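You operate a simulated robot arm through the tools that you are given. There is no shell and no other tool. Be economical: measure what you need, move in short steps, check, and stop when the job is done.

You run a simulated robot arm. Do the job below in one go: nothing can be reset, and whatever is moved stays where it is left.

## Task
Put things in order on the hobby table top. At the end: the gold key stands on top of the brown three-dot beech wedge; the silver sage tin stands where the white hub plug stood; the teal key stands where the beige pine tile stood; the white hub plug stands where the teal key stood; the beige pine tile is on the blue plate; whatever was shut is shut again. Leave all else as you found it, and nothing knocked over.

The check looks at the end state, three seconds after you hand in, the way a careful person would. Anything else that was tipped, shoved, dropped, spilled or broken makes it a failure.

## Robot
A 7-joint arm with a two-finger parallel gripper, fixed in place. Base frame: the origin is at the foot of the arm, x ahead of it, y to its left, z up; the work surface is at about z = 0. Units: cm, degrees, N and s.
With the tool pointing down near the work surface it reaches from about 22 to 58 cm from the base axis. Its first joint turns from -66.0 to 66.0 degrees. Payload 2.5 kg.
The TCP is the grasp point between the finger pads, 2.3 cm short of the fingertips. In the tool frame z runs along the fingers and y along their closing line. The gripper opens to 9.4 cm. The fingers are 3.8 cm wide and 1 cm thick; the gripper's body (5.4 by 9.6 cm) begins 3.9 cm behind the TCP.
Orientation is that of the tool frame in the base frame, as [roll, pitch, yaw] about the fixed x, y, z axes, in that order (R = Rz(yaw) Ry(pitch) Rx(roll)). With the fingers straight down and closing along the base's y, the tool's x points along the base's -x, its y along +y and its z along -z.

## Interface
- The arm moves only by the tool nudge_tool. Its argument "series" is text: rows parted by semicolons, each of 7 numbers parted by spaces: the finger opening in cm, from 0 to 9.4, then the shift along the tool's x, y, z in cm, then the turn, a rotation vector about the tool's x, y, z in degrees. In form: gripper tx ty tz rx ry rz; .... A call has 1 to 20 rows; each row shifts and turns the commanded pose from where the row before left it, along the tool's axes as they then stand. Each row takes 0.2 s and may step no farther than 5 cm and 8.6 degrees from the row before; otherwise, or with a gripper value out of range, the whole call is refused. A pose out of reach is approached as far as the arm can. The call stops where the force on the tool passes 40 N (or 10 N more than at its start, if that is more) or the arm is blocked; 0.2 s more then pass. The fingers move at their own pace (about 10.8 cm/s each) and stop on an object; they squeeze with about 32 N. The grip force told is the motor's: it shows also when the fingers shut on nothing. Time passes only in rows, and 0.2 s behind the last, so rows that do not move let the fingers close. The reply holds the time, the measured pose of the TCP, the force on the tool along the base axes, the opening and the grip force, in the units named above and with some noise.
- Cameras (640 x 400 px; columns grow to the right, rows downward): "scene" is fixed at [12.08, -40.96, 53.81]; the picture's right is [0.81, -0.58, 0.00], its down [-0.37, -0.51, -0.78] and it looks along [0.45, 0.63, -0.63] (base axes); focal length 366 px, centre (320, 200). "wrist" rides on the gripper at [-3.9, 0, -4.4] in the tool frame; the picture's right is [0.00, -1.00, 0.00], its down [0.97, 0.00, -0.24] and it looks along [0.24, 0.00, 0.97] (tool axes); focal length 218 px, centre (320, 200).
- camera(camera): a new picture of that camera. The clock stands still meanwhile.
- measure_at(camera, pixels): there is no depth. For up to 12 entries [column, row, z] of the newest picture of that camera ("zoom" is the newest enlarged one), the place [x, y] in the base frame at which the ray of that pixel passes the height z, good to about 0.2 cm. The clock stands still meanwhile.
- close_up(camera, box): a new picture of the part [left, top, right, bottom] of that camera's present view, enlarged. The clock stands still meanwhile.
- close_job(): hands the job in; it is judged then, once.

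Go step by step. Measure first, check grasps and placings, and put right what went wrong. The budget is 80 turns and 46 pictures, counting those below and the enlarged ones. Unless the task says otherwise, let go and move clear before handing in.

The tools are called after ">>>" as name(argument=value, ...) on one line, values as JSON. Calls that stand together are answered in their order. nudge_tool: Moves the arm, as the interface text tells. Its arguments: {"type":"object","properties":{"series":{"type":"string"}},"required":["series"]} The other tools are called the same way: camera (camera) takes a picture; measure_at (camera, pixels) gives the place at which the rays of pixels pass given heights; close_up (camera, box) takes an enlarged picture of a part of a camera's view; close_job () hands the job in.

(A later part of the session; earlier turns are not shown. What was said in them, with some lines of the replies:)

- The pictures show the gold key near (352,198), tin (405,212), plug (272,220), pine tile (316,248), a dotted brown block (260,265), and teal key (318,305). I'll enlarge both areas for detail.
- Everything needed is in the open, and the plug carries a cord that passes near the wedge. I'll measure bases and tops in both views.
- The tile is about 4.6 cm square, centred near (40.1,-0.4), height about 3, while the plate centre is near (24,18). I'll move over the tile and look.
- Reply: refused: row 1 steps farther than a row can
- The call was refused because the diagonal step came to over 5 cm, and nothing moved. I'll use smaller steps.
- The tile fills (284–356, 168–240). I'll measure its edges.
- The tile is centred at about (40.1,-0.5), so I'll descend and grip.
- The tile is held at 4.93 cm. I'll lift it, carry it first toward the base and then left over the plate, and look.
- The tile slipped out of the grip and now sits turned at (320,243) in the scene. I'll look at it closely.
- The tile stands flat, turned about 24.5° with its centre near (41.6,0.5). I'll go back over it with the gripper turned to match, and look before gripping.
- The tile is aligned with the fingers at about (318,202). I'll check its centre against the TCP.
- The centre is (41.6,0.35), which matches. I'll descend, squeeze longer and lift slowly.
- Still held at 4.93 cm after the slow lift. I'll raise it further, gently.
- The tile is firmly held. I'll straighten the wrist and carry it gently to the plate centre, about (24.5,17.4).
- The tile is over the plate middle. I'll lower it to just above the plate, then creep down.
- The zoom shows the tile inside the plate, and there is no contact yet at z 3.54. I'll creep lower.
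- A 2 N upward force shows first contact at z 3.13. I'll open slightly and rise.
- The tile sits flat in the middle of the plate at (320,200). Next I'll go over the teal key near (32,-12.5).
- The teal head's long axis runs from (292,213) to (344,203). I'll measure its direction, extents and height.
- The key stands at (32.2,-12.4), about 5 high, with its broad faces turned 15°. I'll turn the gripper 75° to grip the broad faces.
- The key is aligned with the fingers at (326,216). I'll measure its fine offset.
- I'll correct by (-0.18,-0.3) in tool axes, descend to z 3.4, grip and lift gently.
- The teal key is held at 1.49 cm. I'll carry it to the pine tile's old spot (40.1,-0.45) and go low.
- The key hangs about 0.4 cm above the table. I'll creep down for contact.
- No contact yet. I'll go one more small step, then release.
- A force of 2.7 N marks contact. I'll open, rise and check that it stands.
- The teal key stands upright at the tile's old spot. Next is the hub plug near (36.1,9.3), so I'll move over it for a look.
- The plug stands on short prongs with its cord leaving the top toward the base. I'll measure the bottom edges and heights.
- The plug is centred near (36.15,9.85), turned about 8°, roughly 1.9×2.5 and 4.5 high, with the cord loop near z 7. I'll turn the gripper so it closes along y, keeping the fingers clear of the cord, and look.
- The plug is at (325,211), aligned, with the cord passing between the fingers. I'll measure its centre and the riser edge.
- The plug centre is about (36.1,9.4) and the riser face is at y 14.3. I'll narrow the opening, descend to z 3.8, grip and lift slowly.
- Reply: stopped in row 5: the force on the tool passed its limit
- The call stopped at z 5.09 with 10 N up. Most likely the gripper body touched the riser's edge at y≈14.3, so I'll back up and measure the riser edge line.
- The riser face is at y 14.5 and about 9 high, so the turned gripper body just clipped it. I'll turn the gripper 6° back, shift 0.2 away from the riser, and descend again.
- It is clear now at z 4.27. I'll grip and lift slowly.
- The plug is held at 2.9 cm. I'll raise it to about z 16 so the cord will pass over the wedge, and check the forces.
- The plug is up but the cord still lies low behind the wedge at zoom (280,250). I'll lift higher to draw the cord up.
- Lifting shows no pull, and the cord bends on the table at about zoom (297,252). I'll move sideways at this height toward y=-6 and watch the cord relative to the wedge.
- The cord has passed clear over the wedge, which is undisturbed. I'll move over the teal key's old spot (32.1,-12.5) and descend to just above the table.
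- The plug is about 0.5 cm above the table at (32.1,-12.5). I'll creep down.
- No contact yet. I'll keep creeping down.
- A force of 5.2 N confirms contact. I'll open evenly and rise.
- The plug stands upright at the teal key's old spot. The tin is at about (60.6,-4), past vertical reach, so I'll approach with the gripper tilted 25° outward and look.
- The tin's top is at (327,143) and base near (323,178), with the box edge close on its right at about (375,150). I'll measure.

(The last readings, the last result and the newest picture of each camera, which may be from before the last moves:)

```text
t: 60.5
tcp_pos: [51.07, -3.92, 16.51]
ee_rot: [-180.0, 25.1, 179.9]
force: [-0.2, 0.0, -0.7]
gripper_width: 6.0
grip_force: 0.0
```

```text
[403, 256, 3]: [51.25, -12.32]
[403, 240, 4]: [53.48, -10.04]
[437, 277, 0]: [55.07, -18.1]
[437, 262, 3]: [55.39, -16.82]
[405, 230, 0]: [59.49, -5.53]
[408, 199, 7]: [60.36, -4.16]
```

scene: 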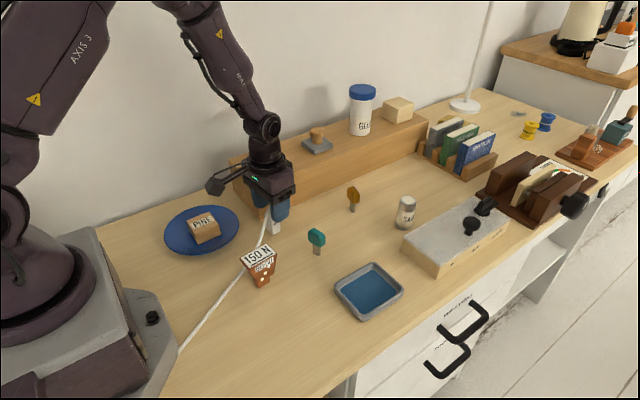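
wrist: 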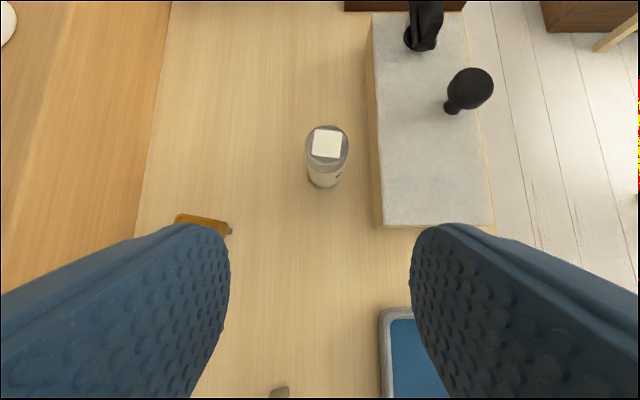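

The tin is centred at (60.2,-4.45), about 3.3 wide, and the box edge at y -9.2 leaves room. I'll lower, move outward straddling it, and check reach before gripping.

>>> nudge_tool(series="5.4 1.59 0 3.4 0 0 0; 5.4 1.59 0 3.4 0 0 0; 5.4 -2.75 -0.17 1.28 0 0 0; 5.4 -2.75 -0.17 1.28 0 0 0; 5.4 -2.75 -0.17 1.28 0 0 0; 5.4 0 0 0 0 0 0; 5.4 0.74 0 1.58 0 0 0; 5.4 0.74 0 1.58 0 0 0; 5.4 0 0 0 0 0 0")

```text
t: 62.5
tcp_pos: [60.14, -4.34, 5.58]
ee_rot: [-179.9, 25.0, 180.0]
force: [0.7, 0.0, -0.4]
gripper_width: 5.38
grip_force: 0.1
```

I reached (60.1,-4.4,5.6) without contact. I'll grip gently and lift straight up.

>>> nudge_tool(series="4 0 0 0 0 0 0; 3.5 0 0 0 0 0 0; 0 0 0 0 0 0 0; 0 0 0 0 0 0 0; 0 0 0 0 0 0 0; 0 -0.17 0 -0.36 0 0 0; 0 -0.3 0 -0.63 0 0 0; 0 -0.42 0 -0.91 0 0 0; 0 -0.42 0 -0.91 0 0 0; 0 -0.42 0 -0.91 0 0 0; 0 0 0 0 0 0 0")

>>> close_up(camera="scene", box=[330, 130, 470, 250])

```text
t: 64.9
tcp_pos: [60.11, -4.39, 9.63]
ee_rot: [-180.0, 25.0, 180.0]
force: [0.2, -0.4, 0.9]
gripper_width: 3.33
grip_force: 32.2
```

```text
3.33 times, centred on (400, 190) of scene
```

zoom: 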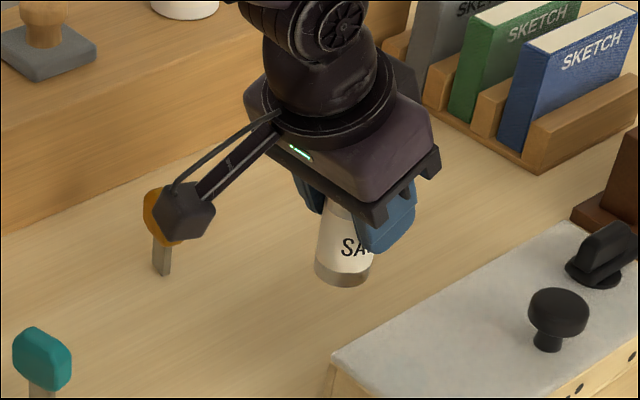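

The tin is held upright with the gold key untouched. I'll raise it further and carry it, keeping the tilt, to above the plug's old spot (36.1,9.3).

>>> nudge_tool(series="0 -0.55 0 -1.18 0 0 0; 0 -0.55 0 -1.18 0 0 0; 0 -0.55 0 -1.18 0 0 0; 0 -0.55 0 -1.18 0 0 0; 0 -0.55 0 -1.18 0 0 0; 0 1 0.6 -0.466 0 0 0; 0 1.8 1.14 -0.84 0 0 0; 0 1.8 1.14 -0.84 0 0 0; 0 1.8 1.14 -0.84 0 0 0; 0 1.8 1.14 -0.84 0 0 0; 0 1.8 1.14 -0.84 0 0 0; 0 1.8 1.14 -0.84 0 0 0; 0 1.8 1.14 -0.84 0 0 0; 0 1.8 1.14 -0.84 0 0 0; 0 1.8 1.14 -0.84 0 0 0; 0 1.8 1.14 -0.84 0 0 0; 0 1.8 1.14 -0.84 0 0 0; 0 0.95 0.55 -0.44 0 0 0; 0 0 0 0 0 0 0")

```text
t: 68.9
tcp_pos: [36.19, 9.19, 16.21]
ee_rot: [-180.0, 24.9, -180.0]
force: [-0.5, 0.2, -0.5]
gripper_width: 3.27
grip_force: 31.9
```

The tin is above the spot at (36.15,9.25). I'll lower to about 0.5 cm above the table.

>>> nudge_tool(series="0 0.63 0 1.36 0 0 0; 0 0.85 0 1.81 0 0 0; 0 0.85 0 1.81 0 0 0; 0 0.85 0 1.81 0 0 0; 0 0.63 0 1.36 0 0 0; 0 0.42 0 0.91 0 0 0; 0 0 0 0 0 0 0")

>>> close_up(camera="scene", box=[200, 140, 360, 270])

```text
t: 70.5
tcp_pos: [36.13, 9.29, 6.18]
ee_rot: [180.0, 24.9, 180.0]
force: [0.5, 0.5, 0.4]
gripper_width: 3.31
grip_force: 31.7
```

```text
3.08 times, centred on (280, 205) of scene
```

zoom: 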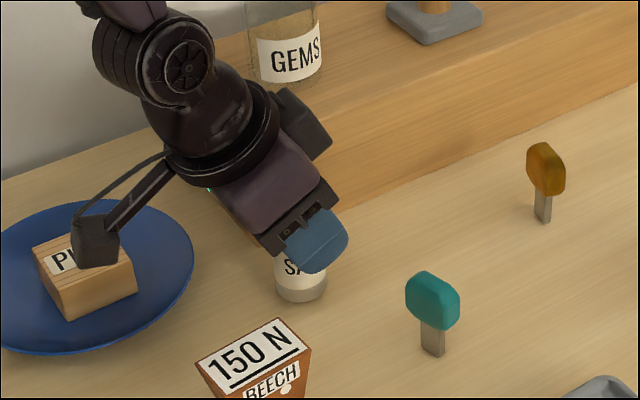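

The tin is upright above the spot, clear of the riser. I'll creep to contact.

>>> nudge_tool(series="0 0.15 0 0.32 0 0 0; 0 0.05 0 0.1 0 0 0; 0 0 0 0 0 0 0")

>>> nudge_tool(series="0 0.04 0 0.09 0 0 0; 0 0 0 0 0 0 0")

```text
t: 71.3
tcp_pos: [36.25, 9.16, 5.55]
ee_rot: [-180.0, 25.0, -179.9]
force: [0.1, 0.9, -0.3]
gripper_width: 3.3
grip_force: 32.1
```

```text
t: 71.9
tcp_pos: [36.22, 9.12, 5.58]
ee_rot: [179.9, 25.1, -180.0]
force: [-0.8, 0.4, -1.2]
gripper_width: 3.3
grip_force: 31.5
```

>>> nudge_tool(series="0 0.04 0 0.09 0 0 0; 0 0 0 0 0 0 0")

```text
t: 72.5
tcp_pos: [36.07, 9.19, 5.53]
ee_rot: [-179.9, 25.0, -180.0]
force: [-9.1, -1.1, 22.8]
gripper_width: 3.32
grip_force: 32.5
```

Contact is firm at 22.8 N, so I'll ease off slightly, open, and withdraw straight up.

>>> nudge_tool(series="0 -0.03 0 -0.06 0 0 0; 3.6 0 0 0 0 0 0; 4.2 0 0 0 0 0 0; 5 0 0 0 0 0 0; 5 -0.42 0 -0.91 0 0 0; 5 -0.85 0 -1.81 0 0 0; 5 -1.27 0 -2.7 0 0 0; 5 -1.27 0 -2.7 0 0 0; 5 0 0 0 0 0 0")

>>> camera(camera="scene")

```text
t: 74.5
tcp_pos: [36.34, 9.19, 14.47]
ee_rot: [-180.0, 25.0, 179.9]
force: [-0.5, 0.4, -0.7]
gripper_width: 5.01
grip_force: 0.0
```

```text
8 pictures are left
```

scene: 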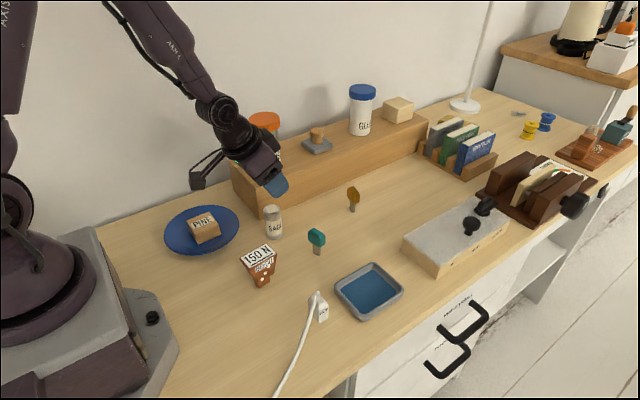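

The tin stands at the plug's old spot at (272,222). Next I'll straighten the gripper and move over the gold key near (54,5.4).

>>> nudge_tool(series="5 0 0 0 0 8.3 0; 5 0 0 0 0 8.3 0; 5 0 0 0 0 8.4 0; 5 -4.4 -0.9 0 0 0 0; 5 -4.4 -0.9 0 0 0 0; 5 -4.4 -0.9 0 0 0 0; 5 -4.5 -1 0 0 0 0; 5 0 0 0 0 0 0")

>>> camera(camera="wrist")

```text
t: 76.3
tcp_pos: [54.02, 5.5, 14.54]
ee_rot: [179.9, -0.1, 180.0]
force: [-0.8, -0.3, -0.6]
gripper_width: 5.0
grip_force: 0.1
```

```text
7 pictures are left
```

wrist: 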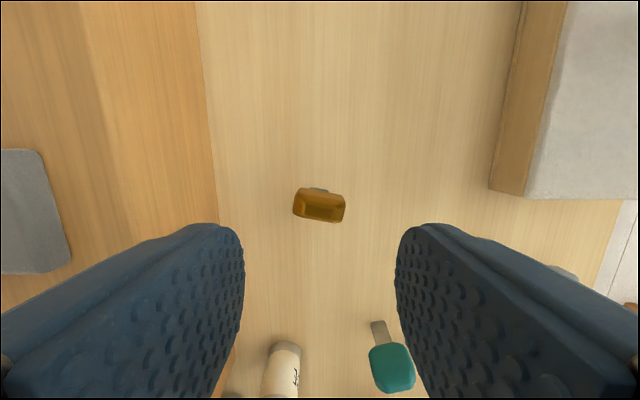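

The gold key's head spans (292–345,187–223), slightly turned. I'll measure it.

>>> measure_at(camera="wrist", pixels=[[294, 214, 5], [341, 222, 5], [297, 188, 4], [345, 196, 4], [319, 206, 5], [319, 206, 5.5], [318, 188, 0]])

>>> close_up(camera="scene", box=[328, 178, 376, 216])

```text
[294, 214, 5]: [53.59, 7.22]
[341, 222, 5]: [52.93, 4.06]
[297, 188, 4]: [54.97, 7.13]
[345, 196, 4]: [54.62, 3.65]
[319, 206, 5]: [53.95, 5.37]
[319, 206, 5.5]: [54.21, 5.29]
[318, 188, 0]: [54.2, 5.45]
```

```text
10.53 times, centred on (352, 197) of scene
```

zoom: 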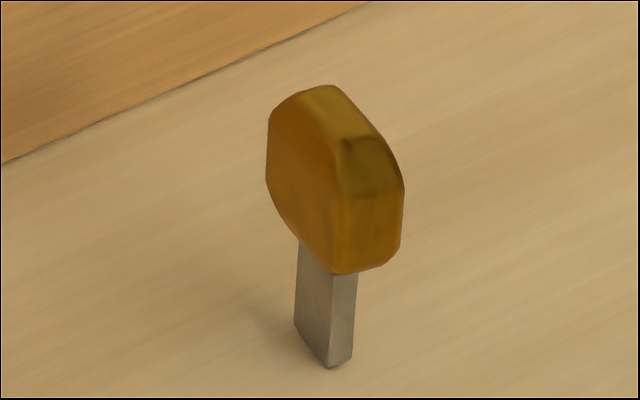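

The key is centred at (54.15,5.35), about 6 high, its broad faces turned -9°. I'll rotate the gripper -81° and verify from above.

>>> nudge_tool(series="5 -0.15 -0.15 0 0 0 -8.1; 5 0 0 0 0 0 -8.1; 5 0 0 0 0 0 -8.1; 5 0 0 0 0 0 -8.1; 5 0 0 0 0 0 -8.1; 5 0 0 0 0 0 -8.1; 5 0 0 0 0 0 -8.1; 5 0 0 0 0 0 -8.1; 5 0 0 0 0 0 -8.1; 5 0 0 0 0 0 -8.1; 5 0 0 0 0 0 0")

>>> camera(camera="wrist")

```text
t: 78.7
tcp_pos: [54.05, 5.37, 14.58]
ee_rot: [180.0, 0.1, -99.0]
force: [-0.3, 0.1, 0.1]
gripper_width: 5.01
grip_force: 0.1
```

```text
5 pictures are left
```

wrist: 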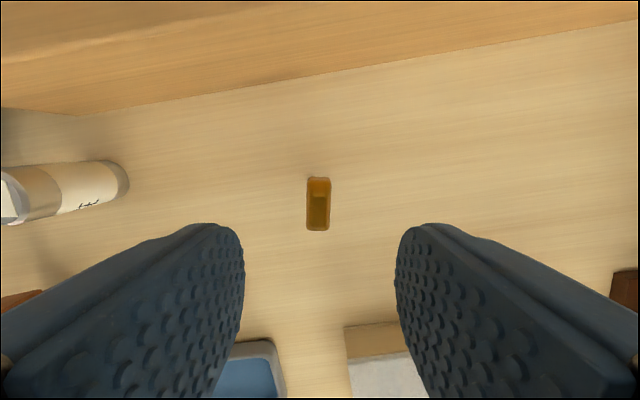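

The key is well aligned at (318,204). I'll measure its centre and grip.

>>> measure_at(camera="wrist", pixels=[[318, 204, 5.5], [318, 178, 5.5], [318, 231, 5.5]])

```text
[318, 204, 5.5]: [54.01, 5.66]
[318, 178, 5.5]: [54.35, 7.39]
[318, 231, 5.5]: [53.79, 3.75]
```

The centre matches within 0.2 cm. I'll descend to z 4.4, grip, and lift slowly.

>>> nudge_tool(series="5 -0.15 0 0 0 0 0; 5 0 0 4 0 0 0; 5 0 0 4 0 0 0; 5 0 0 2.15 0 0 0; 5 0 0 0 0 0 0; 3 0 0 0 0 0 0; 0 0 0 0 0 0 0; 0 0 0 0 0 0 0; 0 0 0 0 0 0 0; 0 0 0 -0.4 0 0 0; 0 0 0 -0.7 0 0 0; 0 0 0 -1 0 0 0; 0 0 0 -1.2 0 0 0; 0 0 0 0 0 0 0")

```text
t: 81.7
tcp_pos: [54.14, 5.5, 7.7]
ee_rot: [180.0, 0.0, -99.0]
force: [0.5, -1.7, 0.1]
gripper_width: 1.52
grip_force: 31.6
```

The gold key is held at 1.52 cm. Before carrying it, I'll pin down the wedge top using the scene picture.

>>> measure_at(camera="scene", pixels=[[239.5, 259, 6.2], [267, 243.25, 6.2], [277.25, 252.5, 6.2], [250, 268, 6.2], [239.5, 259, 5.8], [277.25, 252.5, 5.8], [259, 287.5, 0]])

>>> nudge_tool(series="0 0 0 -1.5 0 0 0; 0 0 0 -2 0 0 0; 0 0 0 -2 0 0 0; 0 0 0 -2 0 0 0; 0 0 0 -1 0 0 0; 0 0 0 0 0 0 0")

```text
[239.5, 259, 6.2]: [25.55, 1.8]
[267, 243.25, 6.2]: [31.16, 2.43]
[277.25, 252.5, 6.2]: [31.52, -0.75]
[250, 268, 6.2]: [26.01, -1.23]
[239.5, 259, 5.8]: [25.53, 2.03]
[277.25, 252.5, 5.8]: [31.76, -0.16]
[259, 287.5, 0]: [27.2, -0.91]
```

```text
t: 83.1
tcp_pos: [54.05, 5.55, 16.32]
ee_rot: [179.9, 0.1, -99.1]
force: [0.0, -0.2, 0.1]
gripper_width: 1.53
grip_force: 32.1
```

Combining both views, the wedge top is at about z 7 with its centre near (28,-0.4). I'll carry the key to a viewpoint at (28,-4.5), where the camera looks straight down on the wedge.

>>> nudge_tool(series="0 0.7 1.2 0 0 0 0; 0 1.1 1.9 0 0 0 0; 0 1.2 2.1 0 0 0 0; 0 1.2 2.1 0 0 0 0; 0 1.2 2.1 0 0 0 0; 0 1.2 2.1 0 0 0 0; 0 1.2 2.1 0 0 0 0; 0 1.2 2.1 0 0 0 0; 0 1.2 2.1 0 0 0 0; 0 1.2 2.1 0 0 0 0; 0 1.2 2.1 0 0 0 0; 0 0.85 1.3 0 0 0 0; 0 0.5 0.9 0 0 0 0; 0 0 0 0 0 0 0")

>>> camera(camera="wrist")

```text
t: 86.1
tcp_pos: [27.92, -4.49, 16.1]
ee_rot: [-179.9, -0.1, -99.1]
force: [0.6, -0.7, 0.1]
gripper_width: 1.53
grip_force: 32.2
```

```text
4 pictures are left
```

wrist: 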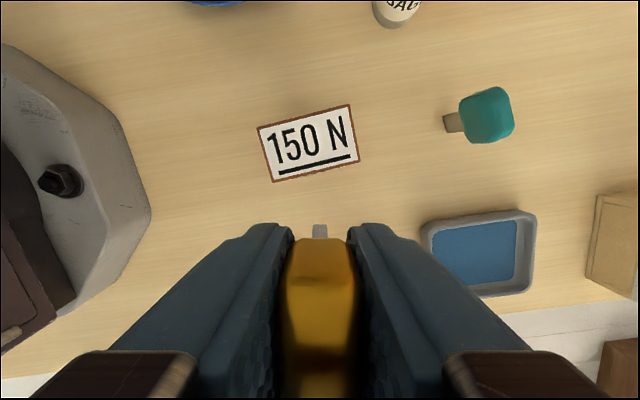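

>>> measure_at(camera="wrist", pixels=[[257, 128, 7], [350, 104, 7], [360, 161, 7], [272, 182, 7], [309, 143, 7], [309, 143, 6], [309, 143, 8]])

>>> close_up(camera="scene", box=[225, 235, 295, 295])

```text
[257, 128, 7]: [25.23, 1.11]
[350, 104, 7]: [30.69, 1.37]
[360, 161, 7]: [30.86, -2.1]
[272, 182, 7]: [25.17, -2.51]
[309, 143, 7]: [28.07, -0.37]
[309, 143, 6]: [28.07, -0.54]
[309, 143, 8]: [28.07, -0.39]
```

```text
6.67 times, centred on (260, 265) of scene
```

zoom: 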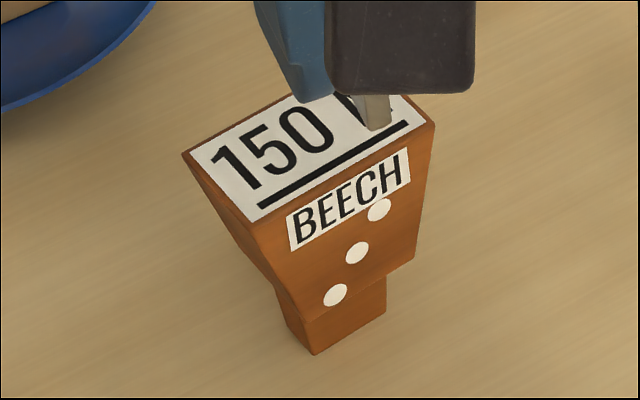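

The wedge top's centre is (28.0,-0.5) and its stem is under it. I'll move the key over that and lower it close.

>>> nudge_tool(series="0 -1 0.12 0 0 0 0; 0 -1.3 0.15 0 0 0 0; 0 -1.1 0.13 0 0 0 0; 0 -0.62 0.08 0 0 0 0; 0 0 0 0 0 0 0; 0 0 0 1.2 0 0 0; 0 0 0 1.2 0 0 0; 0 0 0 0.9 0 0 0; 0 0 0 0.5 0 0 0; 0 0 0 0 0 0 0")

>>> close_up(camera="scene", box=[225, 215, 315, 295])

```text
t: 88.3
tcp_pos: [28.2, -0.39, 12.35]
ee_rot: [179.9, 0.1, -98.9]
force: [0.4, -0.2, 0.0]
gripper_width: 1.54
grip_force: 32.0
```

```text
5.00 times, centred on (270, 255) of scene
```

zoom: 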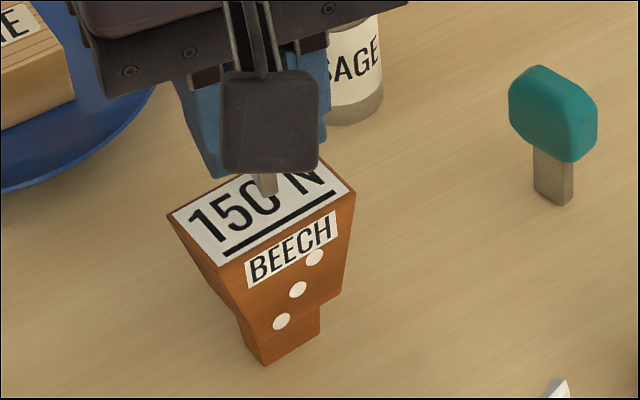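

The blade tip at zoom (268,190) hangs right over the wedge top's centre. I'll creep down.

>>> nudge_tool(series="0 0 0 0.25 0 0 0; 0 0 0 0.15 0 0 0; 0 0 0 0 0 0 0")

>>> nudge_tool(series="0 0 0 0.12 0 0 0; 0 0 0 0 0 0 0")

```text
t: 89.1
tcp_pos: [28.2, -0.42, 12.01]
ee_rot: [-180.0, -0.1, -99.0]
force: [-0.9, 0.1, 0.3]
gripper_width: 1.53
grip_force: 32.0
```

```text
t: 89.7
tcp_pos: [28.07, -0.55, 11.8]
ee_rot: [-180.0, 0.0, -99.0]
force: [0.2, 0.3, 0.1]
gripper_width: 1.51
grip_force: 31.6
```

>>> nudge_tool(series="0 0 0 0.12 0 0 0; 0 0 0 0 0 0 0")

```text
t: 90.3
tcp_pos: [28.17, -0.29, 11.72]
ee_rot: [180.0, 0.1, -99.1]
force: [-0.1, 0.0, -1.5]
gripper_width: 1.55
grip_force: 32.1
```

No contact yet, so I'll continue in small steps.

>>> nudge_tool(series="0 0 0 0.1 0 0 0; 0 0 0 0 0 0 0")

```text
t: 90.9
tcp_pos: [28.17, -0.42, 11.69]
ee_rot: [180.0, 0.0, -98.9]
force: [0.1, 0.8, 1.1]
gripper_width: 1.51
grip_force: 32.2
```

>>> nudge_tool(series="0 0 0 0.07 0 0 0; 0 0 0 0 0 0 0")

```text
t: 91.5
tcp_pos: [28.24, -0.4, 11.59]
ee_rot: [-179.9, -0.1, -99.0]
force: [-0.6, -0.4, 13.9]
gripper_width: 1.55
grip_force: 31.9
```

Contact at 13.9 N. I'll ease off slightly, open evenly and rise straight up.

>>> nudge_tool(series="0 0 0 -0.03 0 0 0; 0 0 0 0 0 0 0; 1.8 0 0 0 0 0 0; 2.6 0 0 0 0 0 0; 4 0 0 0 0 0 0; 4.5 0 0 0 0 0 0; 4.5 0 0 -1 0 0 0; 4.5 0 0 -2.5 0 0 0; 4.5 0 0 -3.5 0 0 0; 4.5 0 0 -3.5 0 0 0; 4.5 0 0 0 0 0 0")

>>> close_up(camera="scene", box=[150, 160, 390, 350])

```text
t: 93.9
tcp_pos: [28.2, -0.41, 22.11]
ee_rot: [-180.0, 0.0, -99.1]
force: [0.1, -0.1, -0.7]
gripper_width: 4.53
grip_force: 0.1
```

```text
2.11 times, centred on (270, 255) of scene
```

zoom: 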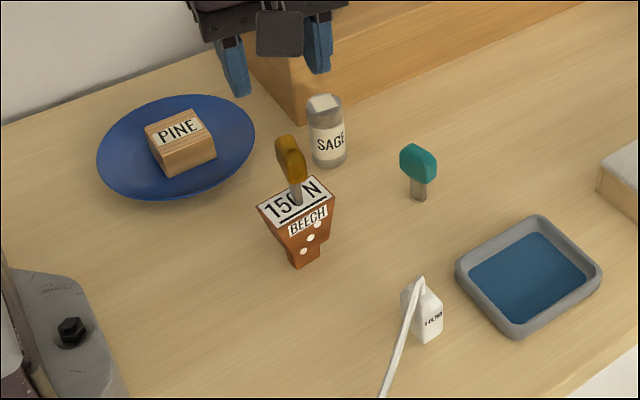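

The gold key stands on the wedge, and everything else looks right. I'll move clear and take a last overview.

>>> nudge_tool(series="4.5 0 0 -3 0 0 0; 4.5 0 0 -3 0 0 0; 4.5 0 -3 0 0 0 0; 4.5 0 0 0 0 0 0; 4.5 0 0 0 0 0 0; 4.5 0 0 0 0 0 0; 4.5 0 0 0 0 0 0")

>>> camera(camera="scene")

```text
t: 95.5
tcp_pos: [31.2, -0.87, 28.18]
ee_rot: [-179.9, 0.0, -99.1]
force: [-0.4, 1.2, 0.5]
gripper_width: 4.53
grip_force: 0.1
```

```text
0 pictures are left
```

scene: 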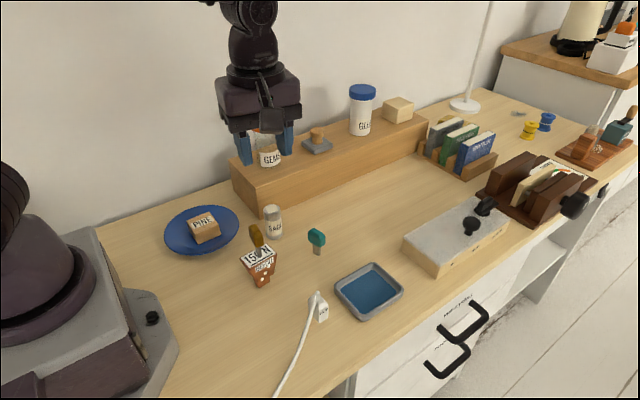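

The overview shows every item upright in its place (gold key at (256,236), tin (272,222), teal key (317,240), plug (318,307), tile (204,228)), and the arm is clear, so I'll hand in.

>>> close_job()

```text
The job is handed in.
```

I handed the job in with all five items where you asked. The last picture shows them upright and nothing knocked over.

- **Gold key:** it stands on top of the three-dot beech wedge.
- **Sage tin:** it stands where the hub plug stood.
- **Teal key:** it stands where the pine tile stood.
- **Hub plug:** it stands where the teal key stood, with its cord clear of the wedge.
- **Pine tile:** it lies flat in the middle of the blue plate.

- **Slip:** the pine tile slipped out of the first grip and came to rest a little off its spot, still flat. I picked it up again and placed it.
- **Contact:** the gripper pressed on something with about 10 N while reaching for the plug, most likely the edge of the wooden riser. The pictures show nothing moved by it.
- **Drawers:** I opened nothing, so whatever was shut stayed shut.
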